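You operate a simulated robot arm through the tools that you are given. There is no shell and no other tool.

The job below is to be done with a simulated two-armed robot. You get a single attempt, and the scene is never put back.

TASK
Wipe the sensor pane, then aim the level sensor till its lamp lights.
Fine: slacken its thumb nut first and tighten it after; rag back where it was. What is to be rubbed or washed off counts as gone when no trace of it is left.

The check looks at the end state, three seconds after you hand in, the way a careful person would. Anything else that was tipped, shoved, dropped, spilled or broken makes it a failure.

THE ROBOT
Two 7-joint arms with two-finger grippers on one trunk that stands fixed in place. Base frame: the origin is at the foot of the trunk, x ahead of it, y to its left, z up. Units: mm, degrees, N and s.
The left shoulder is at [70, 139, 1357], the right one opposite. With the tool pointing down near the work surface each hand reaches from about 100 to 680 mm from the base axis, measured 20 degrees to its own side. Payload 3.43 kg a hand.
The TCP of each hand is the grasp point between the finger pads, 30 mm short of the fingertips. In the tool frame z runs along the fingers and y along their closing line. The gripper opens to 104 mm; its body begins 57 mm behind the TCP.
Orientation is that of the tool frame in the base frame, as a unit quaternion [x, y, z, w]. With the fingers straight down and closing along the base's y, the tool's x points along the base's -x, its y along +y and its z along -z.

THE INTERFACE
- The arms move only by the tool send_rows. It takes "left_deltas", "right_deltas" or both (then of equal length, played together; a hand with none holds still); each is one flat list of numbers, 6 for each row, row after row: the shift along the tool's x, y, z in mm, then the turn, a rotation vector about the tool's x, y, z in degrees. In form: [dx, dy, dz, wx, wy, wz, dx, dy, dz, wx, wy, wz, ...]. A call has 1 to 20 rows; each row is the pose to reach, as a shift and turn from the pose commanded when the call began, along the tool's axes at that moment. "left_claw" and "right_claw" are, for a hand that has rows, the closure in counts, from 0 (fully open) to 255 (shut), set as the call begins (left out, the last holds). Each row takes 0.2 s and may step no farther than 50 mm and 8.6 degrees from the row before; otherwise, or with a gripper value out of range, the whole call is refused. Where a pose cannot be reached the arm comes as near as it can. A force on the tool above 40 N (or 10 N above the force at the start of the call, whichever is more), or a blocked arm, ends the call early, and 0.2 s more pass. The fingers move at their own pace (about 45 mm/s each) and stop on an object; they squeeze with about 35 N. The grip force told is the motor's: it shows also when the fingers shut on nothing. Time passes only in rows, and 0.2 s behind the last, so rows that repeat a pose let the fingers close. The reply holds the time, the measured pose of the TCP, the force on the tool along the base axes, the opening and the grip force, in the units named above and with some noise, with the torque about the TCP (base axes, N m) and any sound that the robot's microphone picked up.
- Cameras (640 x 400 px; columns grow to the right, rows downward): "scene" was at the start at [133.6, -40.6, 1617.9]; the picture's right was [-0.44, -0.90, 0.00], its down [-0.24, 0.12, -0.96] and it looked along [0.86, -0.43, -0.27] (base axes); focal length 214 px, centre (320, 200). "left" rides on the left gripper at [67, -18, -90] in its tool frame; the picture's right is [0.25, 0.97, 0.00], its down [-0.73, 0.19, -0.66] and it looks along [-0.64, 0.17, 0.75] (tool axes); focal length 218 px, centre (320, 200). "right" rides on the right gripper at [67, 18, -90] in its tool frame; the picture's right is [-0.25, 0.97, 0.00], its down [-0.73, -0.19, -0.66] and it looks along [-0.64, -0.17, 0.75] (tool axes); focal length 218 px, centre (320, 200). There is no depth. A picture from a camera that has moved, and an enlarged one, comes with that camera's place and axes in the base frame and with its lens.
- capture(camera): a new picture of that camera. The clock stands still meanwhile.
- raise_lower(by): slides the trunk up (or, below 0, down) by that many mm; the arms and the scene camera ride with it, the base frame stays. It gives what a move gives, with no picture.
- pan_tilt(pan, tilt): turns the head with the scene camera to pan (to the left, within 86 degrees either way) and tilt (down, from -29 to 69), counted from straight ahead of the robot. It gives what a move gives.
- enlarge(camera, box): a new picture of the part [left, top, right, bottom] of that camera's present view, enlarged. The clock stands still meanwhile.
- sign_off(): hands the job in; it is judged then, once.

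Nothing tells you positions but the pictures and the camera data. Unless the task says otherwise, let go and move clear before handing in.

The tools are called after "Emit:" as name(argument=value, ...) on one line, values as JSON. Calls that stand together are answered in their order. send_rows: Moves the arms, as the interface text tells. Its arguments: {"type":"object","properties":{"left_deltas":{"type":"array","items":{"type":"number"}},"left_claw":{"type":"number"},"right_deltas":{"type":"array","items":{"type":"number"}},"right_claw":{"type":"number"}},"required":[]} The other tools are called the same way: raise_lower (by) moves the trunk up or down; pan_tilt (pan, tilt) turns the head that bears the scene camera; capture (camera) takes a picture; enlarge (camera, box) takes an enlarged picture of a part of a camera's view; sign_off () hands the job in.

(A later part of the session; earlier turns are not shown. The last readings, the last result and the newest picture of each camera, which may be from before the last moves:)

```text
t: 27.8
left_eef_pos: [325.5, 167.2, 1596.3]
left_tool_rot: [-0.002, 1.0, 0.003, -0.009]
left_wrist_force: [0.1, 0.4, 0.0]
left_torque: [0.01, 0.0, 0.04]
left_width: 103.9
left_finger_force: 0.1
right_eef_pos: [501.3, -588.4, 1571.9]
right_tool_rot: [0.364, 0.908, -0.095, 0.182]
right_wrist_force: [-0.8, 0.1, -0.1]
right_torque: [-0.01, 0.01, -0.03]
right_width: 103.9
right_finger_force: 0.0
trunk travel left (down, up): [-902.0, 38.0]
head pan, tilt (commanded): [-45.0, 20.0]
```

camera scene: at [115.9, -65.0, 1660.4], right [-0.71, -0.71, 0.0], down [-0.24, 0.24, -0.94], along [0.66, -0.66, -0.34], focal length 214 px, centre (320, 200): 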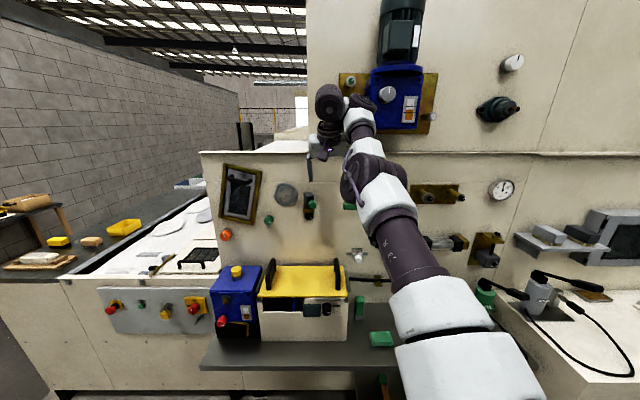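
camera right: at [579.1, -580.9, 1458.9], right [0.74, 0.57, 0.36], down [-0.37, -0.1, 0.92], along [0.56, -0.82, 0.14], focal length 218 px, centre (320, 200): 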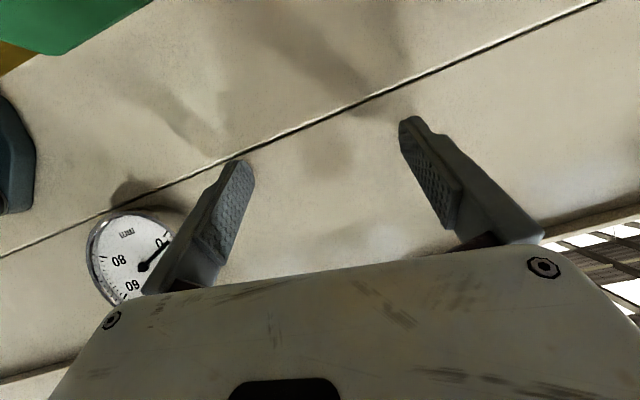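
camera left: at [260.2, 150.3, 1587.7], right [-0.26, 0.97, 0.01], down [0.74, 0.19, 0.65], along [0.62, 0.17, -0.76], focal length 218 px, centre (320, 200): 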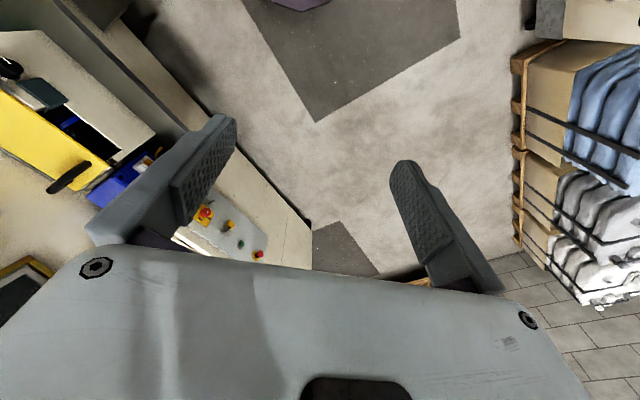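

The sideways move to the right worked fully. I'll continue a little right and then try down and back from there.

Emit:
send_rows(right_deltas=[0, -30, 0, 0, 0, 0, 10, -60, 15, 0, 0, 0, 20, -80, 30, 0, 0, 0, 35, -100, 45, 0, 0, 0, 50, -120, 60, 0, 0, 0])

Emit:
send_rows(right_deltas=[20, 0, 0, 0, 0, 0, 40, 0, 0, 0, 0, 0, 60, 0, 0, 0, 0, 0])

```text
t: 29.0
left_eef_pos: [324.7, 164.0, 1596.1]
left_tool_rot: [-0.001, 1.0, 0.004, -0.008]
left_wrist_force: [-0.4, 0.5, 0.0]
left_torque: [0.01, -0.03, 0.02]
left_width: 104.1
left_finger_force: 0.0
right_eef_pos: [414.9, -684.8, 1517.2]
right_tool_rot: [0.365, 0.908, -0.092, 0.182]
right_wrist_force: [-1.2, 0.4, -0.7]
right_torque: [0.04, -0.05, -0.01]
right_width: 103.9
right_finger_force: 0.0
right hand out of reach, approached as far as the arm can: row 2, 3, 4, 5
trunk travel left (down, up): [-902.0, 38.0]
head pan, tilt (commanded): [-45.0, 20.0]
```

```text
t: 29.8
left_eef_pos: [326.0, 167.4, 1595.5]
left_tool_rot: [-0.001, 1.0, 0.004, -0.01]
left_wrist_force: [-1.0, -0.4, 0.3]
left_torque: [0.01, 0.02, -0.02]
left_width: 103.9
left_finger_force: 0.0
right_eef_pos: [403.5, -689.0, 1521.3]
right_tool_rot: [0.364, 0.909, -0.093, 0.182]
right_wrist_force: [-0.5, 0.7, -0.1]
right_torque: [0.0, 0.01, 0.01]
right_width: 104.2
right_finger_force: 0.0
right hand out of reach, approached as far as the arm can: row 1, 2, 3
trunk travel left (down, up): [-902.0, 38.0]
head pan, tilt (commanded): [-45.0, 20.0]
```

The wrist keeps riding on a sphere of about 640 mm around the shoulder and refuses to come inward; the elbow may sit just past straight. I'll push slightly outward (there's about 150 mm of free space to the panel) and then inward with a sideways component to pass through the straight posture.

Emit:
send_rows(right_deltas=[-20, 0, 0, 0, 0, 0, -40, 0, 0, 0, 0, 0])

Emit:
send_rows(right_deltas=[10, 0, 30, 0, 0, 0, 25, 0, 60, 0, 0, 0, 50, 0, 80, 0, 0, 0, 80, 0, 100, 0, 0, 0])

```text
t: 30.4
left_eef_pos: [327.7, 164.1, 1596.3]
left_tool_rot: [-0.002, 1.0, 0.005, -0.008]
left_wrist_force: [-0.6, -0.2, -0.1]
left_torque: [0.01, 0.01, -0.01]
left_width: 104.0
left_finger_force: 0.1
right_eef_pos: [428.0, -716.0, 1534.1]
right_tool_rot: [0.364, 0.909, -0.093, 0.181]
right_wrist_force: [0.2, 0.0, 0.7]
right_torque: [0.03, 0.0, -0.01]
right_width: 104.0
right_finger_force: 0.1
trunk travel left (down, up): [-902.0, 38.0]
head pan, tilt (commanded): [-45.0, 20.0]
```

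```text
t: 31.4
left_eef_pos: [324.0, 170.5, 1595.8]
left_tool_rot: [-0.001, 1.0, 0.003, -0.007]
left_wrist_force: [-0.4, 0.8, -0.3]
left_torque: [-0.01, -0.03, -0.01]
left_width: 104.1
left_finger_force: 0.1
right_eef_pos: [416.0, -709.6, 1452.8]
right_tool_rot: [0.364, 0.908, -0.094, 0.183]
right_wrist_force: [-0.3, 1.3, 0.1]
right_torque: [0.01, 0.02, 0.04]
right_width: 104.1
right_finger_force: 0.0
right hand out of reach, approached as far as the arm can: row 3, 4
trunk travel left (down, up): [-902.0, 38.0]
head pan, tilt (commanded): [-45.0, 20.0]
```

Outward motion was fully achieved, so the arm isn't at its full stretch; some other joint limit keeps the wrist out. I'll swing the hand to the right and lower, away from the panel, where the arm should be in its normal working posture.

Emit:
send_rows(right_deltas=[15, -30, 35, 0, 0, 0, 30, -60, 70, 0, 0, 0, 45, -90, 105, 0, 0, 0, 60, -120, 140, 0, 0, 0, 75, -150, 175, 0, 0, 0])

Emit:
capture(camera="scene")

```text
t: 32.6
left_eef_pos: [325.1, 164.4, 1597.0]
left_tool_rot: [-0.001, 1.0, 0.004, -0.009]
left_wrist_force: [1.0, -0.7, -0.9]
left_torque: [0.01, 0.01, 0.02]
left_width: 104.0
left_finger_force: 0.1
right_eef_pos: [304.7, -827.0, 1269.6]
right_tool_rot: [0.364, 0.909, -0.094, 0.183]
right_wrist_force: [-0.3, -0.3, 0.6]
right_torque: [0.03, 0.01, 0.02]
right_width: 103.9
right_finger_force: 0.0
trunk travel left (down, up): [-902.0, 38.0]
head pan, tilt (commanded): [-45.0, 20.0]
```

```text
taken
camera scene: at [115.1, -67.5, 1660.5], right [-0.71, -0.71, 0.0], down [-0.24, 0.24, -0.94], along [0.66, -0.66, -0.34], focal length 214 px, centre (320, 200)
```

scene: 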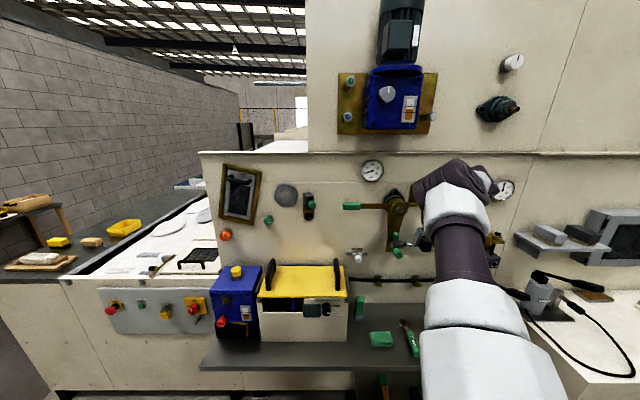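

That move was fully achieved: the hand is at (305,-827,1270), and the panel with the sensor is now unobstructed. Now I test the inward motion from here.

Emit:
send_rows(right_deltas=[17, 10, -5, 0, 0, 0, 33, 20, -9, 0, 0, 0, 50, 30, -14, 0, 0, 0])

Emit:
enlarge(camera="scene", box=[260, 170, 340, 220])

```text
t: 33.4
left_eef_pos: [327.0, 167.7, 1595.7]
left_tool_rot: [-0.001, 1.0, 0.002, -0.008]
left_wrist_force: [-0.2, -0.2, 0.5]
left_torque: [0.01, 0.01, 0.04]
left_width: 104.1
left_finger_force: 0.0
right_eef_pos: [288.6, -768.4, 1261.6]
right_tool_rot: [0.364, 0.908, -0.094, 0.183]
right_wrist_force: [-0.5, 0.0, 0.3]
right_torque: [-0.04, -0.01, -0.04]
right_width: 104.2
right_finger_force: 0.1
trunk travel left (down, up): [-902.0, 38.0]
head pan, tilt (commanded): [-45.0, 20.0]
```

```text
8.00 times, centred on (300, 195) of scene
camera zoom: at [115.7, -64.9, 1660.5], right [-0.71, -0.71, 0.0], down [-0.24, 0.24, -0.94], along [0.66, -0.66, -0.34], focal length 1716 px, centre (480, 240)
```

zoom: 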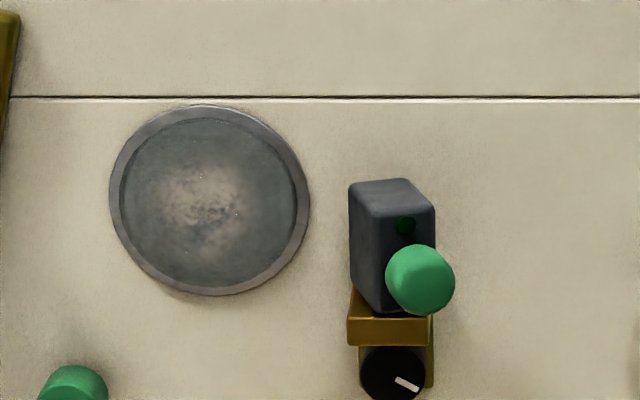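

Inward motion works here, so I'll keep the trunk high with the hand below the shoulder. The ball is at (659,-567,1372), the thumb nut's face at (715,-600,1296) and the pane at (807,-559,1377), about 100 mm across. Next I'll measure the rag closely.

Emit:
enlarge(camera="scene", box=[340, 300, 440, 362])

Emit:
capture(camera="right")

```text
6.40 times, centred on (390, 331) of scene
camera zoom: at [115.7, -64.9, 1660.5], right [-0.71, -0.71, 0.0], down [-0.24, 0.24, -0.94], along [0.66, -0.66, -0.34], focal length 1373 px, centre (-128, -638)
```

zoom: 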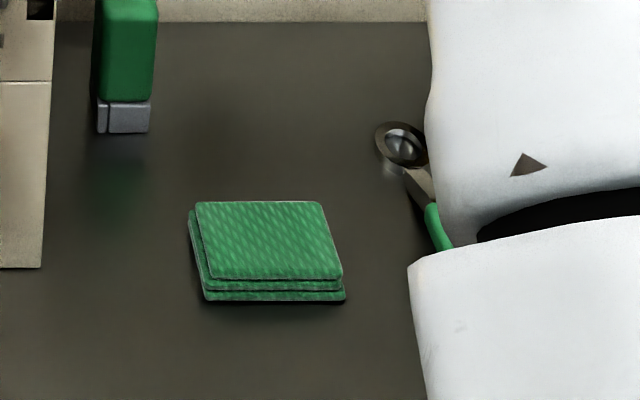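

```text
taken
camera right: at [234.3, -685.9, 1317.3], right [0.84, 0.53, 0.06], down [0.18, -0.39, 0.9], along [0.51, -0.75, -0.43], focal length 218 px, centre (320, 200)
```

right: 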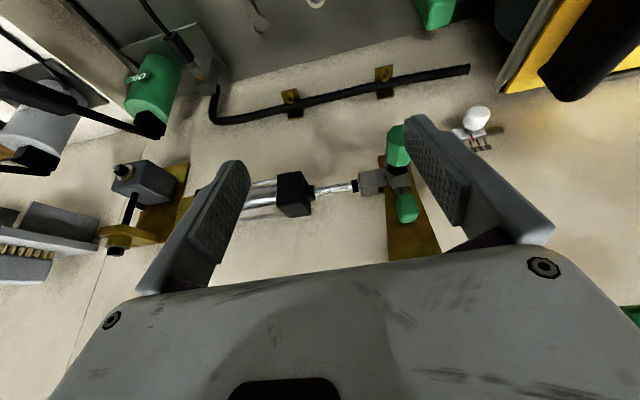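

The rag is a folded cloth about 80 x 52 x 17 mm with its top centre near (388,-698,824), squared up with the shelf. Before fetching it, I'll raise the trunk fully and practise pitching the empty hand to horizontal well away from the panel.

Emit:
raise_lower(by=38)

Emit:
send_rows(right_deltas=[10, 20, 0, 0, -8, 0, 20, 40, 0, 0, -16, 0, 30, 60, 0, 0, -24, 0, 40, 80, 0, 0, -32, 0])

```text
t: 34.3
left_eef_pos: [325.9, 167.5, 1633.6]
left_tool_rot: [-0.001, 1.0, 0.002, -0.008]
left_wrist_force: [-0.7, -0.4, 0.1]
left_torque: [0.01, -0.01, -0.01]
left_width: 104.0
left_finger_force: 0.1
right_eef_pos: [290.8, -768.7, 1300.8]
right_tool_rot: [0.364, 0.908, -0.094, 0.182]
right_wrist_force: [0.3, 0.1, -0.7]
right_torque: [0.0, -0.01, 0.0]
right_width: 103.8
right_finger_force: 0.0
trunk travel left (down, up): [-940.0, 0.0]
head pan, tilt (commanded): [-45.0, 20.0]
```

```text
t: 35.3
left_eef_pos: [325.5, 167.1, 1635.1]
left_tool_rot: [-0.001, 1.0, 0.003, -0.009]
left_wrist_force: [0.4, 0.6, -0.3]
left_torque: [-0.02, 0.0, 0.01]
left_width: 104.0
left_finger_force: 0.0
right_eef_pos: [356.3, -772.8, 1356.4]
right_tool_rot: [0.322, 0.823, -0.187, 0.429]
right_wrist_force: [0.8, -0.4, -0.5]
right_torque: [0.04, 0.0, 0.0]
right_width: 104.1
right_finger_force: 0.0
right hand out of reach, approached as far as the arm can: row 2, 3, 4
trunk travel left (down, up): [-940.0, 0.0]
head pan, tilt (commanded): [-45.0, 20.0]
```

Pitching forward pushed the hand outward again, so a wrist limit relative to the forearm matters. I'll look at the arm posture from the head.

Emit:
pan_tilt(pan=-80, tilt=35)

Emit:
capture(camera="scene")

Emit:
capture(camera="right")

```text
t: 36.3
left_eef_pos: [327.3, 167.8, 1633.3]
left_tool_rot: [-0.001, 1.0, 0.003, -0.009]
left_wrist_force: [-0.7, -0.5, 0.4]
left_torque: [-0.01, -0.01, 0.01]
left_width: 104.1
left_finger_force: 0.0
right_eef_pos: [356.8, -770.6, 1357.0]
right_tool_rot: [0.321, 0.824, -0.187, 0.427]
right_wrist_force: [-0.1, 0.3, -0.4]
right_torque: [-0.02, 0.03, 0.0]
right_width: 103.9
right_finger_force: 0.0
trunk travel left (down, up): [-940.0, 0.0]
head pan, tilt (commanded): [-80.0, 35.0]
```

```text
taken
camera scene: at [65.7, -85.6, 1674.7], right [-0.98, -0.17, 0.0], down [-0.1, 0.56, -0.82], along [0.14, -0.81, -0.57], focal length 214 px, centre (320, 200)
```

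scene: 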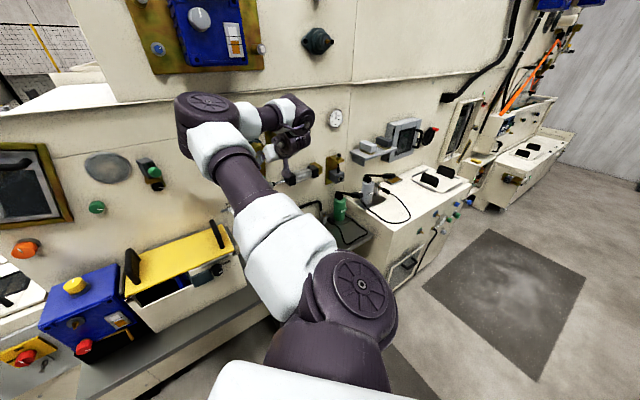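

```text
taken
camera right: at [288.1, -680.8, 1352.4], right [0.78, 0.61, 0.18], down [-0.2, -0.03, 0.98], along [0.6, -0.8, 0.1], focal length 218 px, centre (320, 200)
```

right: 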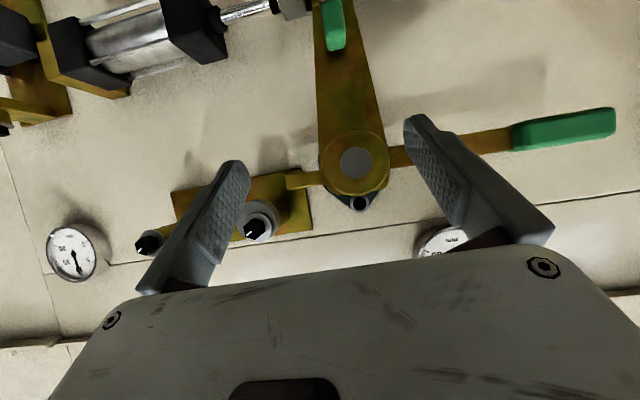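

The elbow now sits up and to the left of the shoulder-wrist line with the forearm crossing right – an awkward posture for reaching the panel. I'll bring the hand down beside the body, well clear of the shelf, so the elbow can drop into a natural position.

Emit:
send_rows(right_deltas=[5, 0, -20, 0, 8, 0, 10, 0, -40, 0, 16, 0, 15, 0, -60, 0, 24, 0, 20, 0, -80, 0, 32, 0, 25, 0, -90, 0, 40, 0, 30, 0, -100, 0, 48, 0])

```text
t: 37.7
left_eef_pos: [325.9, 166.0, 1633.9]
left_tool_rot: [0.0, 1.0, 0.003, -0.009]
left_wrist_force: [0.2, -0.1, 0.2]
left_torque: [-0.01, -0.01, -0.01]
left_width: 104.1
left_finger_force: 0.1
right_eef_pos: [282.7, -698.9, 1387.7]
right_tool_rot: [0.373, 0.925, -0.042, 0.053]
right_wrist_force: [0.6, -0.2, -0.6]
right_torque: [-0.02, 0.0, -0.01]
right_width: 103.9
right_finger_force: 0.1
right hand out of reach, approached as far as the arm can: row 1, 2, 3, 4, 5
trunk travel left (down, up): [-940.0, 0.0]
head pan, tilt (commanded): [-80.0, 35.0]
```

The tool is nearly vertical again at (283,-699,1388). Now I lower it straight down in free space in front of the right side of the body.

Emit:
send_rows(right_deltas=[6, 0, 45, 0, 0, 0, 12, 0, 90, 0, 0, 0, 18, 0, 135, 0, 0, 0, 24, 0, 180, 0, 0, 0, 30, 0, 225, 0, 0, 0, 36, 0, 270, 0, 0, 0])

Emit:
capture(camera="scene")

```text
t: 39.1
left_eef_pos: [325.0, 166.8, 1634.6]
left_tool_rot: [-0.001, 1.0, 0.003, -0.008]
left_wrist_force: [0.3, -0.6, 0.6]
left_torque: [0.0, 0.0, -0.01]
left_width: 104.0
left_finger_force: 0.2
right_eef_pos: [295.7, -720.3, 1147.5]
right_tool_rot: [0.378, 0.923, -0.041, 0.053]
right_wrist_force: [0.3, -0.8, 0.5]
right_torque: [0.03, -0.01, 0.02]
right_width: 104.1
right_finger_force: 0.1
right hand out of reach, approached as far as the arm can: row 5, 6
trunk travel left (down, up): [-940.0, 0.0]
head pan, tilt (commanded): [-80.0, 35.0]
```

```text
taken
camera scene: at [64.6, -87.4, 1674.6], right [-0.98, -0.17, 0.0], down [-0.1, 0.57, -0.82], along [0.14, -0.81, -0.57], focal length 214 px, centre (320, 200)
```

scene: 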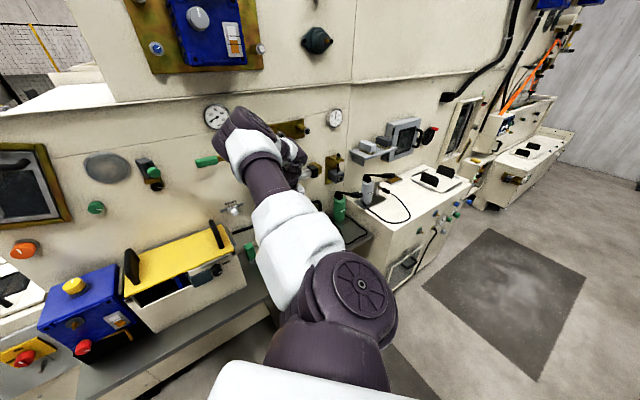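

The wrist can't come lower or inward here either. I suspect the tool-roll joint is sitting at its limit since the first turn; I'll test by rolling the hand a little each way about its own axis.

Emit:
send_rows(right_deltas=[0, 0, 0, 0, 0, 8, 0, 0, 0, 0, 0, 16])

Emit:
send_rows(right_deltas=[0, 0, 0, 0, 0, -8, 0, 0, 0, 0, 0, -16, 0, 0, 0, 0, 0, -24, 0, 0, 0, 0, 0, -32])

```text
t: 39.7
left_eef_pos: [325.8, 166.3, 1635.5]
left_tool_rot: [-0.001, 1.0, 0.004, -0.009]
left_wrist_force: [-0.5, 0.1, -0.1]
left_torque: [0.02, -0.01, 0.04]
left_width: 103.9
left_finger_force: 0.0
right_eef_pos: [296.0, -719.0, 1147.4]
right_tool_rot: [0.5, 0.863, -0.035, 0.06]
right_wrist_force: [-0.2, -0.9, -0.4]
right_torque: [-0.02, -0.01, 0.0]
right_width: 103.8
right_finger_force: 0.1
trunk travel left (down, up): [-940.0, 0.0]
head pan, tilt (commanded): [-80.0, 35.0]
```

```text
t: 40.7
left_eef_pos: [324.5, 167.0, 1635.0]
left_tool_rot: [-0.001, 1.0, 0.003, -0.009]
left_wrist_force: [-0.2, -1.0, 0.6]
left_torque: [0.0, 0.01, 0.02]
left_width: 104.0
left_finger_force: 0.1
right_eef_pos: [321.2, -754.5, 1205.6]
right_tool_rot: [0.243, 0.968, -0.046, 0.046]
right_wrist_force: [-0.5, 0.0, 0.2]
right_torque: [0.01, 0.03, 0.0]
right_width: 104.0
right_finger_force: 0.0
right hand out of reach, approached as far as the arm can: row 3, 4
trunk travel left (down, up): [-940.0, 0.0]
head pan, tilt (commanded): [-80.0, 35.0]
```

Confirmed: rolling one way is free and the other is refused, so the roll joint was at its end stop. I'll roll the hand about 196 degrees the free way (the gripper is symmetric), which should release the arm.

Emit:
send_rows(right_deltas=[0, 0, 0, 0, 0, 8.5, 0, 0, 0, 0, 0, 17, 0, 0, 0, 0, 0, 25.5, 0, 0, 0, 0, 0, 34, 0, 0, 0, 0, 0, 42.5, 0, 0, 0, 0, 0, 51, 0, 0, 0, 0, 0, 59.5, 0, 0, 0, 0, 0, 68, 0, 0, 0, 0, 0, 76.5, 0, 0, 0, 0, 0, 85, 0, 0, 0, 0, 0, 93.5, 0, 0, 0, 0, 0, 102, 0, 0, 0, 0, 0, 110.5, 0, 0, 0, 0, 0, 119, 0, 0, 0, 0, 0, 127.5, 0, 0, 0, 0, 0, 136, 0, 0, 0, 0, 0, 144.5, 0, 0, 0, 0, 0, 153, 0, 0, 0, 0, 0, 161.5, 0, 0, 0, 0, 0, 170])

Emit:
send_rows(right_deltas=[0, 0, 0, 0, 0, 8.5, 0, 0, 0, 0, 0, 17, 0, 0, 0, 0, 0, 25.5])

Emit:
capture(camera="scene")

```text
t: 44.9
left_eef_pos: [325.6, 167.9, 1634.6]
left_tool_rot: [-0.001, 1.0, 0.003, -0.008]
left_wrist_force: [0.7, -0.7, -0.8]
left_torque: [0.0, -0.01, 0.0]
left_width: 103.9
left_finger_force: 0.1
right_eef_pos: [324.4, -755.7, 1205.4]
right_tool_rot: [0.985, -0.157, 0.043, 0.054]
right_wrist_force: [-0.1, 0.5, -0.2]
right_torque: [0.03, -0.01, 0.0]
right_width: 104.0
right_finger_force: 0.0
trunk travel left (down, up): [-940.0, 0.0]
head pan, tilt (commanded): [-80.0, 35.0]
```

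```text
t: 45.7
left_eef_pos: [326.2, 168.4, 1634.4]
left_tool_rot: [-0.001, 1.0, 0.004, -0.009]
left_wrist_force: [-0.9, -0.2, -0.8]
left_torque: [0.0, -0.01, 0.01]
left_width: 103.9
left_finger_force: 0.0
right_eef_pos: [325.1, -755.8, 1204.8]
right_tool_rot: [0.926, -0.371, 0.055, 0.043]
right_wrist_force: [0.2, 0.1, -0.2]
right_torque: [0.03, -0.01, 0.0]
right_width: 104.2
right_finger_force: 0.0
trunk travel left (down, up): [-940.0, 0.0]
head pan, tilt (commanded): [-80.0, 35.0]
```

```text
taken
camera scene: at [65.1, -86.1, 1674.6], right [-0.98, -0.17, 0.0], down [-0.1, 0.56, -0.82], along [0.14, -0.81, -0.57], focal length 214 px, centre (320, 200)
```

scene: 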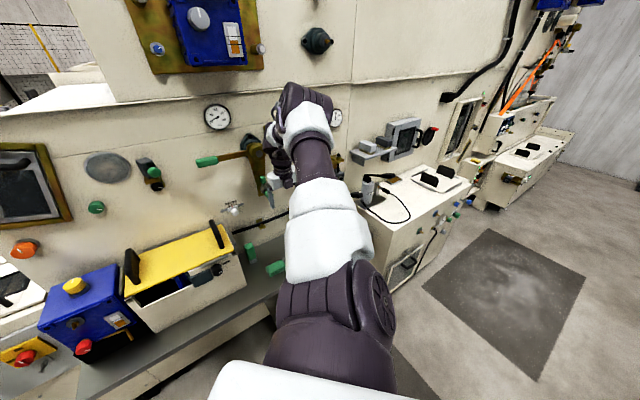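

The roll freed the arm: no refusals, and the elbow now sits to the right where I want it. Next I'll move left in front of the sensor at a safe distance while pitching the hand to horizontal, half way first.

Emit:
send_rows(right_deltas=[-1, -30, -11, 0.1, 5.9, 0.15, -2, -60, -22, 0.2, 11.8, 0.3, -3.5, -90, -33, 0.3, 17.6, 0.45, -4.7, -120, -44, 0.4, 23.5, 0.6, -6, -150, -55, 0.5, 29.4, 0.75, -7, -180, -66, 0.6, 35.3, 0.9, -8, -210, -77, 0.65, 41.2, 1.05])

```text
t: 47.3
left_eef_pos: [329.4, 168.3, 1633.6]
left_tool_rot: [-0.001, 1.0, 0.003, -0.01]
left_wrist_force: [-0.3, 0.2, -0.4]
left_torque: [0.01, -0.01, -0.01]
left_width: 104.0
left_finger_force: 0.0
right_eef_pos: [463.8, -590.0, 1273.3]
right_tool_rot: [0.844, -0.339, 0.38, 0.166]
right_wrist_force: [0.6, 0.0, 0.0]
right_torque: [0.01, 0.02, 0.01]
right_width: 104.3
right_finger_force: 0.1
trunk travel left (down, up): [-940.0, 0.0]
head pan, tilt (commanded): [-80.0, 35.0]
```

No refusals. I'll complete the second half of the move to a horizontal hand in front of the sensor and pane, about 200 mm off the panel.

Emit:
send_rows(right_deltas=[5.4, -30, -9, 0.1, 5.9, 0.2, 11, -59, -19, 0.2, 11.7, 0.35, 16, -89, -28, 0.25, 17.6, 0.5, 22, -118, -37, 0.35, 23.4, 0.7, 27, -148, -47, 0.4, 29.3, 0.85, 33, -178, -56, 0.5, 35.1, 1.0, 38, -207.5, -65.4, 0.6, 41, 1.2])

Emit:
capture(camera="right")

Emit:
pan_tilt(pan=-45, tilt=20)

Emit:
capture(camera="scene")

```text
t: 48.9
left_eef_pos: [328.7, 166.9, 1633.1]
left_tool_rot: [0.0, 1.0, 0.002, -0.009]
left_wrist_force: [0.9, -0.2, -0.3]
left_torque: [-0.02, 0.03, -0.02]
left_width: 103.8
left_finger_force: 0.0
right_eef_pos: [642.4, -476.1, 1342.6]
right_tool_rot: [0.659, -0.265, 0.653, 0.263]
right_wrist_force: [0.4, -0.8, 0.0]
right_torque: [-0.02, -0.01, -0.04]
right_width: 104.0
right_finger_force: 0.1
right hand out of reach, approached as far as the arm can: row 5, 6, 7
trunk travel left (down, up): [-940.0, 0.0]
head pan, tilt (commanded): [-80.0, 35.0]
```

```text
taken
camera right: at [567.8, -426.4, 1411.7], right [-0.67, -0.7, -0.25], down [-0.35, 0.6, -0.72], along [0.65, -0.4, -0.64], focal length 218 px, centre (320, 200)
```

right: 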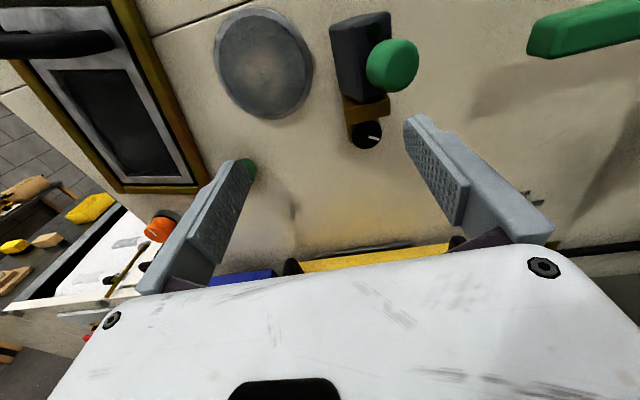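

```text
t: 49.9
left_eef_pos: [325.8, 167.6, 1634.7]
left_tool_rot: [0.0, 1.0, 0.003, -0.009]
left_wrist_force: [0.8, 1.0, 0.4]
left_torque: [0.01, -0.01, -0.01]
left_width: 103.8
left_finger_force: 0.0
right_eef_pos: [639.3, -475.2, 1344.1]
right_tool_rot: [0.66, -0.265, 0.653, 0.261]
right_wrist_force: [-0.3, 1.0, -0.9]
right_torque: [0.01, 0.0, 0.0]
right_width: 103.8
right_finger_force: 0.1
trunk travel left (down, up): [-940.0, 0.0]
head pan, tilt (commanded): [-45.0, 20.0]
```

```text
taken
camera scene: at [114.9, -64.9, 1698.5], right [-0.71, -0.71, 0.0], down [-0.24, 0.24, -0.94], along [0.66, -0.66, -0.34], focal length 214 px, centre (320, 200)
```

scene: 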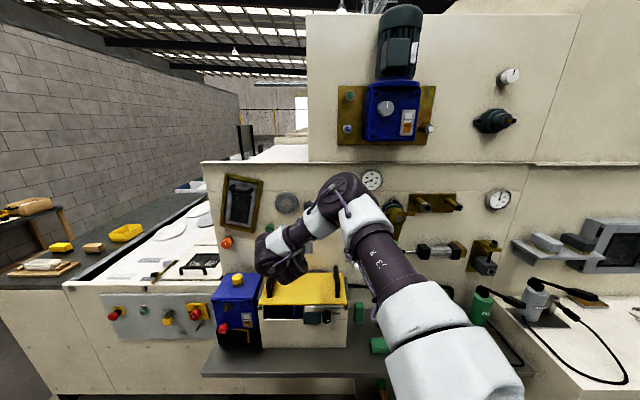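

The hand is now horizontal at (642,-476,1343), and I can see the pane, sensor, ball and nut closely. I'll enlarge the view to study them.

Emit:
enlarge(camera="right", box=[310, 0, 470, 100])

Emit:
enlarge(camera="right", box=[200, 0, 340, 88])

Emit:
enlarge(camera="right", box=[330, 90, 410, 140])

```text
4.00 times, centred on (390, 50) of right
camera zoom: at [564.0, -426.6, 1413.2], right [-0.67, -0.7, -0.25], down [-0.35, 0.6, -0.72], along [0.66, -0.4, -0.64], focal length 873 px, centre (40, 800)
```

zoom: 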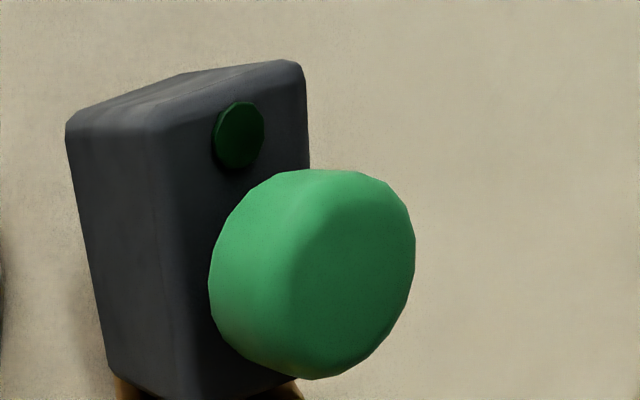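

```text
4.55 times, centred on (270, 44) of right
camera zoom: at [564.0, -426.6, 1413.2], right [-0.67, -0.7, -0.25], down [-0.35, 0.6, -0.72], along [0.66, -0.4, -0.64], focal length 992 px, centre (547, 909)
```

zoom: 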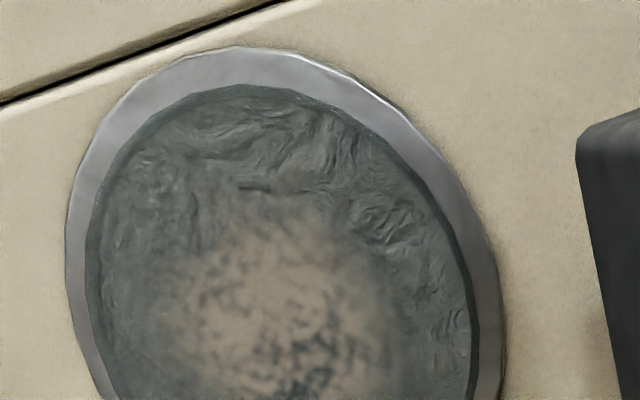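

```text
8.00 times, centred on (370, 115) of right
camera zoom: at [564.0, -426.6, 1413.2], right [-0.67, -0.7, -0.25], down [-0.35, 0.6, -0.72], along [0.66, -0.4, -0.64], focal length 1746 px, centre (-80, 880)
```

zoom: 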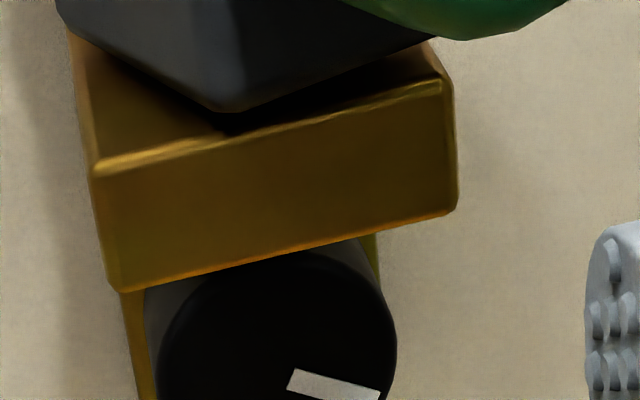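

The pane is a glass inside a proud rim with a brownish smudge at its centre; the sensor box has a dark (unlit) lamp and a stubby green knob on its front, sitting on a brass bracket with the black nut below. Now I go for the rag: first retreat to a tool-down pose in front of the shelf.

Emit:
send_rows(right_deltas=[-5, 24, -13, 0, -7.5, 0, -11, 47, -25, 0, -15, 0, -16, 71, -38, 0, -22.5, 0, -22, 95, -51, 0, -30, 0, -27, 119, -63, 0, -37.5, 0, -32, 142, -76, 0, -45, 0, -38, 166, -89, 0, -52.5, 0, -43, 190, -101, 0, -60, 0, -49, 214, -114, 0, -67.5, 0, -54, 237, -127, 0, -75, 0, -59, 261, -139, 0, -82.5, 0, -65, 285, -152, 0, -89.3, 0])

Emit:
send_rows(right_deltas=[0, 0, 0, 0, 0, -8.5, 0, 0, 0, 0, 0, -17, 0, 0, 0, 0, 0, -25.5, 0, 0, 0, 0, 0, -34, 0, 0, 0, 0, 0, -42.5, 0, 0, 0, 0, 0, -51, 0, 0, 0, 0, 0, -59.5, 0, 0, 0, 0, 0, -68, 0, 0, 0, 0, 0, -76.5, 0, 0, 0, 0, 0, -85, 0, 0, 0, 0, 0, -90])

```text
t: 52.5
left_eef_pos: [326.6, 167.0, 1633.7]
left_tool_rot: [0.0, 1.0, 0.003, -0.009]
left_wrist_force: [-0.3, 0.5, 0.7]
left_torque: [0.01, 0.04, 0.0]
left_width: 104.2
left_finger_force: 0.1
right_eef_pos: [332.4, -574.3, 1279.5]
right_tool_rot: [0.927, -0.375, 0.004, 0.0]
right_wrist_force: [-0.6, -0.6, 0.1]
right_torque: [0.02, -0.03, 0.0]
right_width: 104.0
right_finger_force: 0.1
trunk travel left (down, up): [-940.0, 0.0]
head pan, tilt (commanded): [-45.0, 20.0]
```

```text
t: 54.9
left_eef_pos: [325.5, 167.1, 1633.4]
left_tool_rot: [-0.001, 1.0, 0.003, -0.008]
left_wrist_force: [0.8, 0.5, 0.0]
left_torque: [-0.02, 0.0, 0.01]
left_width: 103.8
left_finger_force: 0.0
right_eef_pos: [330.7, -576.1, 1277.3]
right_tool_rot: [0.92, 0.391, 0.003, 0.004]
right_wrist_force: [-0.5, -1.1, 0.4]
right_torque: [-0.02, -0.03, 0.01]
right_width: 103.8
right_finger_force: 0.1
trunk travel left (down, up): [-940.0, 0.0]
head pan, tilt (commanded): [-45.0, 20.0]
```

No refusals; the hand points down with its fingers set to straddle the rag front-to-back. I'll lower the trunk 295 mm so that the shelf comes into reach, keeping the hand in front of the shelf edge.

Emit:
raise_lower(by=-295)

Emit:
capture(camera="scene")

Emit:
capture(camera="right")

```text
t: 57.8
left_eef_pos: [325.7, 168.0, 1339.7]
left_tool_rot: [-0.001, 1.0, 0.002, -0.009]
left_wrist_force: [0.9, -0.3, 0.0]
left_torque: [-0.01, 0.0, 0.02]
left_width: 104.1
left_finger_force: 0.1
right_eef_pos: [332.2, -575.3, 983.2]
right_tool_rot: [0.921, 0.39, 0.003, 0.004]
right_wrist_force: [0.3, -0.3, -0.4]
right_torque: [0.0, -0.02, -0.01]
right_width: 104.0
right_finger_force: 0.0
trunk travel left (down, up): [-645.0, 295.0]
head pan, tilt (commanded): [-45.0, 20.0]
```

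```text
taken
camera scene: at [115.7, -64.9, 1403.5], right [-0.71, -0.71, 0.0], down [-0.24, 0.24, -0.94], along [0.66, -0.66, -0.34], focal length 214 px, centre (320, 200)
```

scene: 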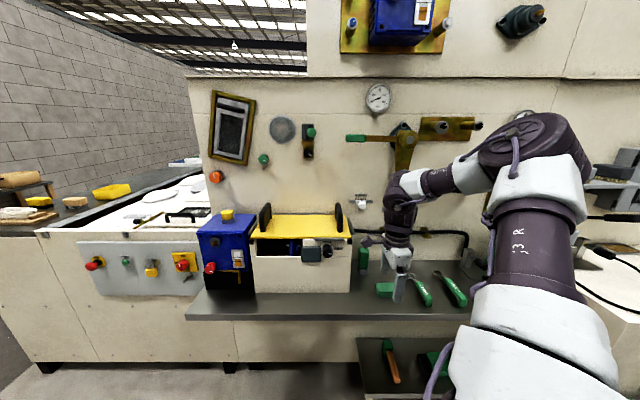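

```text
taken
camera right: at [391.1, -538.7, 1073.7], right [0.52, -0.86, 0.01], down [-0.65, -0.39, 0.65], along [-0.56, -0.34, -0.76], focal length 218 px, centre (320, 200)
```

right: 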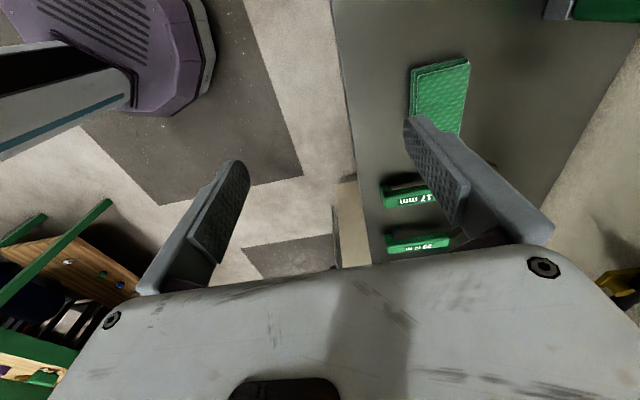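

The rag is visible from the wrist camera, between the hand and the back wall. I'll enlarge it to refine its position.

Emit:
enlarge(camera="right", box=[360, 20, 520, 120])

Emit:
enlarge(camera="scene", box=[340, 250, 420, 300])

```text
4.00 times, centred on (440, 70) of right
camera zoom: at [391.1, -538.7, 1073.7], right [0.52, -0.86, 0.01], down [-0.65, -0.39, 0.65], along [-0.56, -0.34, -0.76], focal length 873 px, centre (-160, 720)
```

zoom: 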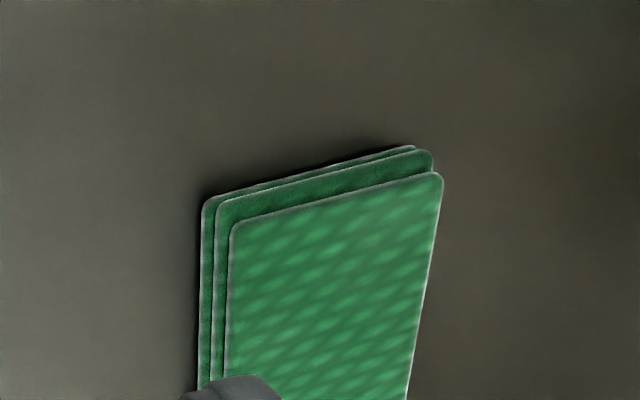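

```text
8.00 times, centred on (380, 275) of scene
camera zoom: at [115.7, -64.9, 1403.5], right [-0.71, -0.71, 0.0], down [-0.24, 0.24, -0.94], along [0.66, -0.66, -0.34], focal length 1716 px, centre (-160, -400)
```

zoom: 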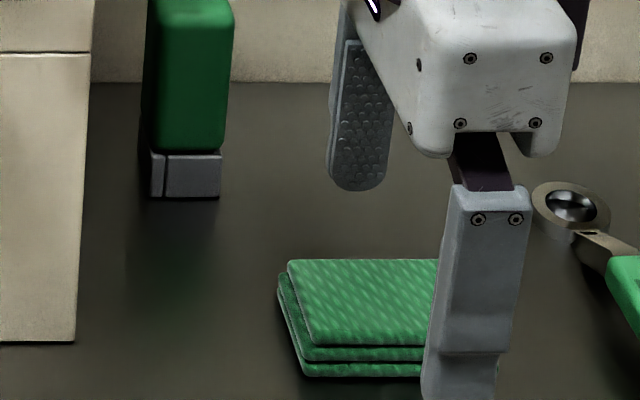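

Rag centre works out at (389,-700) with its top at z≈818 and the shelf at about z 801. I'll move above it with the fingers open, aligned with it, and check before the final descent.

Emit:
send_rows(right_deltas=[-12, 32, 16, 0, 0, 0.5, -25, 64, 32, 0, 0, 1, -38, 96, 48, 0, 0, 1.5, -50, 127.6, 64, 0, 0, 2], right_claw=0)

Emit:
capture(camera="right")

Emit:
enlarge(camera="scene", box=[340, 230, 460, 305])

```text
t: 58.8
left_eef_pos: [328.8, 165.5, 1339.5]
left_tool_rot: [-0.001, 1.0, 0.004, -0.01]
left_wrist_force: [-0.4, -0.7, -0.1]
left_torque: [0.02, 0.02, -0.03]
left_width: 104.3
left_finger_force: 0.0
right_eef_pos: [387.2, -699.6, 916.4]
right_tool_rot: [0.927, 0.374, 0.002, 0.003]
right_wrist_force: [0.5, 0.0, 0.0]
right_torque: [0.05, 0.04, 0.01]
right_width: 104.0
right_finger_force: 0.0
trunk travel left (down, up): [-645.0, 295.0]
head pan, tilt (commanded): [-45.0, 20.0]
```

```text
taken
camera right: at [448.7, -665.3, 1006.4], right [0.49, -0.87, 0.01], down [-0.66, -0.37, 0.65], along [-0.57, -0.32, -0.76], focal length 218 px, centre (320, 200)
```

right: 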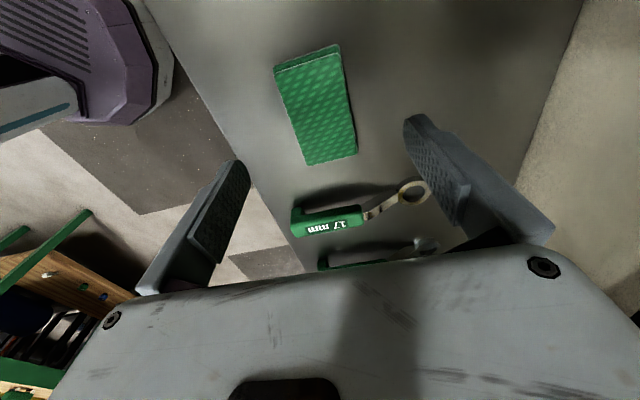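

```text
5.33 times, centred on (400, 268) of scene
camera zoom: at [117.7, -66.8, 1403.2], right [-0.71, -0.71, 0.0], down [-0.24, 0.24, -0.94], along [0.66, -0.66, -0.34], focal length 1144 px, centre (-107, -160)
```

zoom: 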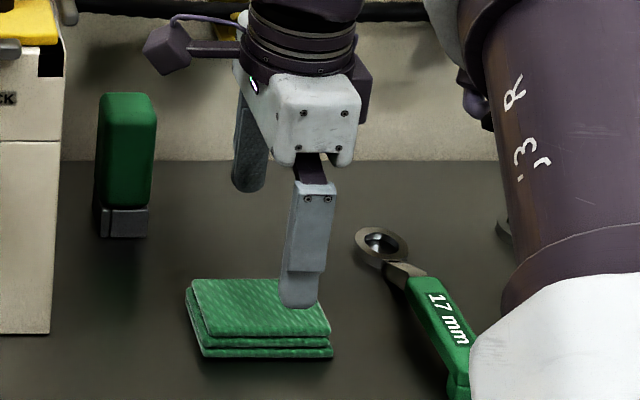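

The hand is lined up over the rag to within a few mm. I'll descend so the fingertips stop about 5–6 mm above the shelf, leaving the rag's underside protruding, then close.

Emit:
send_rows(right_deltas=[0, 3, 25, 0, 0, 0, 0, 3, 50, 0, 0, 0, 0, 3, 66, 0, 0, 0, 0, 3, 73, 0, 0, 0, 0, 3, 79, 0, 0, 0])

Emit:
enlarge(camera="scene", box=[350, 255, 430, 305])

Emit:
capture(camera="right")

```text
t: 60.0
left_eef_pos: [326.2, 167.4, 1339.7]
left_tool_rot: [-0.001, 1.0, 0.004, -0.009]
left_wrist_force: [0.5, -0.3, -0.4]
left_torque: [0.01, 0.02, 0.01]
left_width: 104.0
left_finger_force: 0.0
right_eef_pos: [390.4, -703.6, 841.0]
right_tool_rot: [0.928, 0.372, 0.002, 0.003]
right_wrist_force: [0.6, 0.2, -0.4]
right_torque: [0.01, 0.02, -0.01]
right_width: 104.0
right_finger_force: 0.1
trunk travel left (down, up): [-645.0, 295.0]
head pan, tilt (commanded): [-45.0, 20.0]
```

```text
8.00 times, centred on (390, 280) of scene
camera zoom: at [115.9, -65.4, 1403.4], right [-0.71, -0.71, 0.0], down [-0.24, 0.24, -0.94], along [0.66, -0.66, -0.34], focal length 1716 px, centre (-240, -440)
```

zoom: 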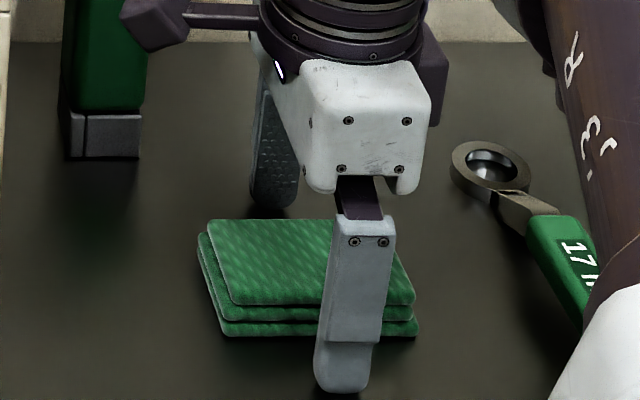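

```text
taken
camera right: at [451.6, -668.5, 931.0], right [0.49, -0.87, 0.01], down [-0.66, -0.36, 0.65], along [-0.57, -0.32, -0.76], focal length 218 px, centre (320, 200)
```

right: 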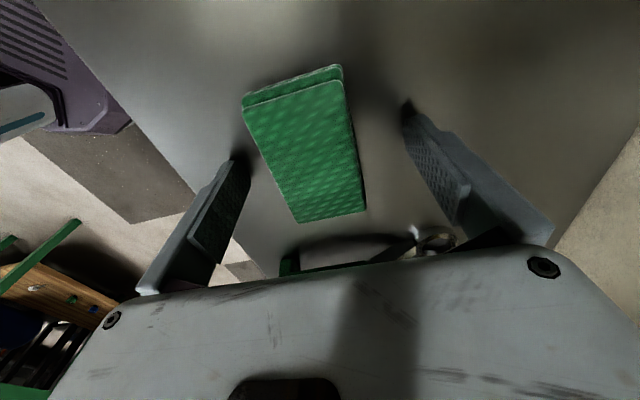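

The fingers straddle the rag; I'll shift 4 mm left and go 5 mm lower, then close the fingers.

Emit:
send_rows(right_deltas=[4, 0, 2, 0, 0, 0, 4, 0, 5, 0, 0, 0, 4, 0, 5, 0, 0, 0])

Emit:
send_rows(right_deltas=[0, 0, 0, 0, 0, 0, 0, 0, 0, 0, 0, 0, 0, 0, 0, 0, 0, 0, 0, 0, 0, 0, 0, 0, 0, 0, 0, 0, 0, 0, 0, 0, 0, 0, 0, 0], right_claw=255)

Emit:
enlarge(camera="scene", box=[350, 255, 430, 305])

Emit:
capture(camera="right")

```text
t: 60.8
left_eef_pos: [323.8, 169.9, 1339.7]
left_tool_rot: [0.0, 1.0, 0.001, -0.008]
left_wrist_force: [0.6, 0.2, 0.8]
left_torque: [0.0, -0.01, 0.0]
left_width: 104.0
left_finger_force: 0.1
right_eef_pos: [392.1, -698.5, 839.9]
right_tool_rot: [0.928, 0.373, 0.002, 0.006]
right_wrist_force: [-5.4, -3.6, 18.6]
right_torque: [0.57, 0.96, 0.36]
right_width: 100.6
right_finger_force: 0.0
trunk travel left (down, up): [-645.0, 295.0]
head pan, tilt (commanded): [-45.0, 20.0]
```

```text
t: 62.2
left_eef_pos: [326.6, 166.2, 1337.6]
left_tool_rot: [0.0, 1.0, 0.004, -0.009]
left_wrist_force: [-0.3, -0.7, 0.1]
left_torque: [-0.05, -0.01, -0.01]
left_width: 104.0
left_finger_force: 0.0
right_eef_pos: [394.2, -700.2, 837.0]
right_tool_rot: [0.928, 0.374, 0.003, 0.004]
right_wrist_force: [-0.8, -0.1, 0.9]
right_torque: [-0.07, 0.05, 0.0]
right_width: 53.9
right_finger_force: 35.2
trunk travel left (down, up): [-645.0, 295.0]
head pan, tilt (commanded): [-45.0, 20.0]
```

```text
8.00 times, centred on (390, 280) of scene
camera zoom: at [116.0, -65.1, 1403.4], right [-0.71, -0.71, 0.0], down [-0.24, 0.24, -0.94], along [0.66, -0.66, -0.34], focal length 1716 px, centre (-240, -440)
```

zoom: 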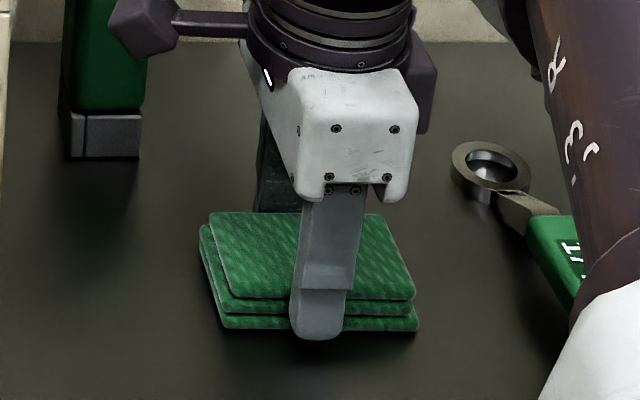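

```text
taken
camera right: at [454.8, -665.0, 927.1], right [0.49, -0.87, 0.01], down [-0.66, -0.36, 0.65], along [-0.57, -0.32, -0.76], focal length 218 px, centre (320, 200)
```

right: 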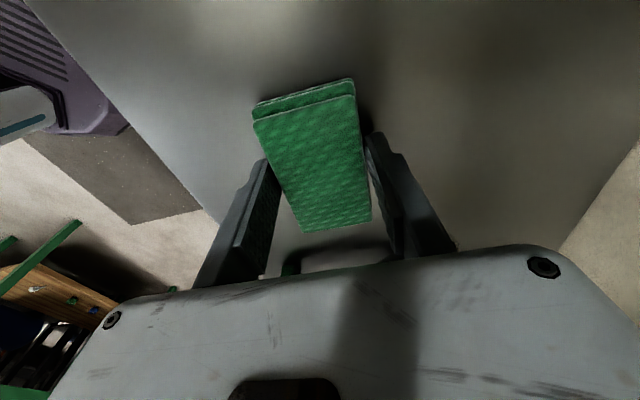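

The fingertips touched the shelf (about z 808), so the rag is gripped flush with the tips. I want its underside to stick out, so I'll open a little, rise about 6 mm and regrip.

Emit:
send_rows(right_deltas=[0, 0, 0, 0, 0, 0, 0, 0, 0, 0, 0, 0, 0, 0, -3, 0, 0, 0, 0, 0, -6, 0, 0, 0, 0, 0, -6, 0, 0, 0], right_claw=85)

Emit:
send_rows(right_deltas=[0, 0, 0, 0, 0, 0, 0, 0, 0, 0, 0, 0, 0, 0, 0, 0, 0, 0, 0, 0, 0, 0, 0, 0], right_claw=255)

Emit:
send_rows(right_deltas=[0, 0, -20, 0, 0, 0, 0, 0, -50, 0, 0, 0, 0, 0, -80, 0, 0, 0])

Emit:
enlarge(camera="scene", box=[350, 230, 430, 280])

Emit:
capture(camera="right")

```text
t: 63.4
left_eef_pos: [326.5, 167.0, 1338.9]
left_tool_rot: [-0.001, 1.0, 0.003, -0.008]
left_wrist_force: [0.0, -0.3, -0.3]
left_torque: [-0.01, -0.02, -0.01]
left_width: 103.8
left_finger_force: 0.1
right_eef_pos: [392.9, -701.0, 842.4]
right_tool_rot: [0.928, 0.373, 0.002, 0.003]
right_wrist_force: [-0.9, 0.3, 0.2]
right_torque: [0.05, 0.01, 0.0]
right_width: 69.5
right_finger_force: 0.0
trunk travel left (down, up): [-645.0, 295.0]
head pan, tilt (commanded): [-45.0, 20.0]
```

```text
t: 64.4
left_eef_pos: [326.3, 167.5, 1339.0]
left_tool_rot: [-0.001, 1.0, 0.003, -0.009]
left_wrist_force: [-0.3, 0.0, 0.3]
left_torque: [-0.01, -0.05, -0.05]
left_width: 103.8
left_finger_force: 0.1
right_eef_pos: [394.2, -701.3, 842.6]
right_tool_rot: [0.928, 0.373, 0.003, 0.003]
right_wrist_force: [-0.1, -0.1, -1.0]
right_torque: [0.02, -0.01, 0.02]
right_width: 54.0
right_finger_force: 35.3
trunk travel left (down, up): [-645.0, 295.0]
head pan, tilt (commanded): [-45.0, 20.0]
```

```text
t: 65.2
left_eef_pos: [325.0, 167.6, 1339.1]
left_tool_rot: [-0.002, 1.0, 0.003, -0.009]
left_wrist_force: [0.2, -0.8, -0.6]
left_torque: [0.01, 0.02, 0.01]
left_width: 104.1
left_finger_force: 0.0
right_eef_pos: [390.0, -700.0, 924.4]
right_tool_rot: [0.927, 0.374, 0.003, 0.003]
right_wrist_force: [0.3, -0.9, -0.1]
right_torque: [-0.01, 0.0, -0.01]
right_width: 53.8
right_finger_force: 35.4
trunk travel left (down, up): [-645.0, 295.0]
head pan, tilt (commanded): [-45.0, 20.0]
```

```text
8.00 times, centred on (390, 255) of scene
camera zoom: at [115.4, -64.0, 1403.5], right [-0.71, -0.71, 0.0], down [-0.24, 0.24, -0.94], along [0.66, -0.66, -0.34], focal length 1716 px, centre (-240, -240)
```

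zoom: 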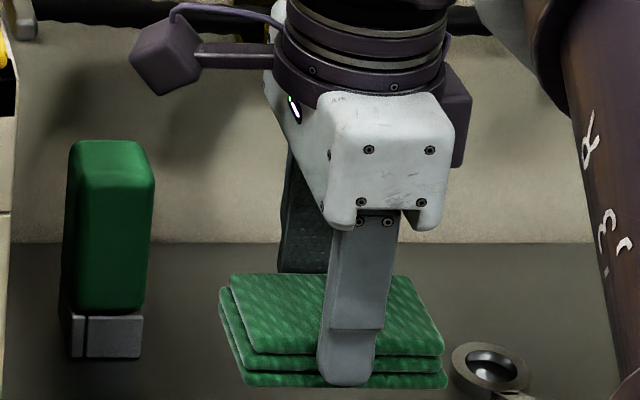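

```text
taken
camera right: at [451.9, -665.2, 1014.7], right [0.49, -0.87, 0.01], down [-0.66, -0.36, 0.65], along [-0.57, -0.32, -0.76], focal length 218 px, centre (320, 200)
```

right: 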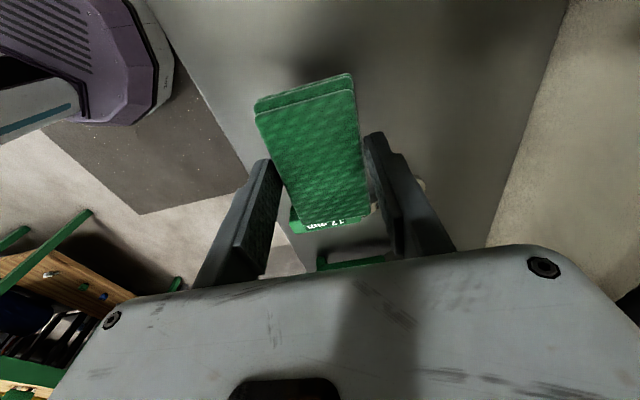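

The rag is held with its underside proud of the fingertips (grip pose recorded: TCP (394,-701,842.5), trunk 295 below top). I'll retreat in front of the shelf and raise the trunk again.

Emit:
send_rows(right_deltas=[11, -32, -15, 0, 0, 0, 22, -65, -30, 0, 0, 0, 34, -98, -45, 0, 0, 0, 45, -130, -60, 0, 0, 0])

Emit:
raise_lower(by=295)

Emit:
capture(camera="scene")

```text
t: 66.2
left_eef_pos: [325.3, 170.2, 1338.5]
left_tool_rot: [-0.001, 1.0, 0.002, -0.008]
left_wrist_force: [0.4, 0.3, 0.5]
left_torque: [-0.04, -0.02, 0.01]
left_width: 103.9
left_finger_force: 0.0
right_eef_pos: [333.6, -571.0, 983.8]
right_tool_rot: [0.928, 0.373, 0.003, 0.005]
right_wrist_force: [0.1, -0.3, -0.9]
right_torque: [-0.05, -0.01, -0.01]
right_width: 53.9
right_finger_force: 34.9
trunk travel left (down, up): [-645.0, 295.0]
head pan, tilt (commanded): [-45.0, 20.0]
```

```text
t: 69.2
left_eef_pos: [325.7, 166.8, 1634.9]
left_tool_rot: [-0.002, 1.0, 0.003, -0.009]
left_wrist_force: [-0.3, 0.6, 0.9]
left_torque: [0.01, 0.01, 0.03]
left_width: 104.1
left_finger_force: 0.0
right_eef_pos: [335.8, -573.1, 1277.6]
right_tool_rot: [0.928, 0.373, 0.003, 0.004]
right_wrist_force: [0.7, 0.8, -1.3]
right_torque: [-0.01, -0.01, 0.02]
right_width: 54.0
right_finger_force: 35.5
trunk travel left (down, up): [-940.0, 0.0]
head pan, tilt (commanded): [-45.0, 20.0]
```

```text
taken
camera scene: at [115.9, -65.1, 1698.4], right [-0.71, -0.71, 0.0], down [-0.24, 0.24, -0.94], along [0.66, -0.66, -0.34], focal length 214 px, centre (320, 200)
```

scene: 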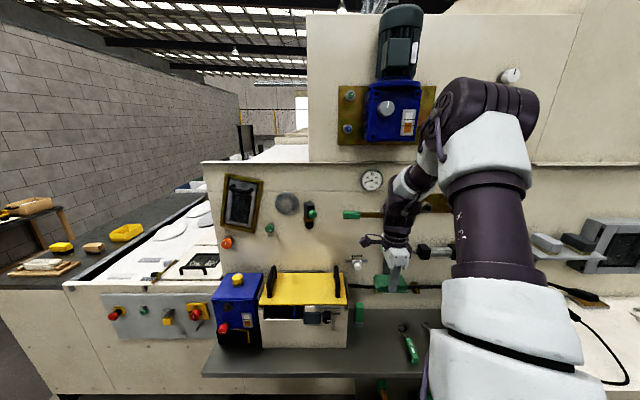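

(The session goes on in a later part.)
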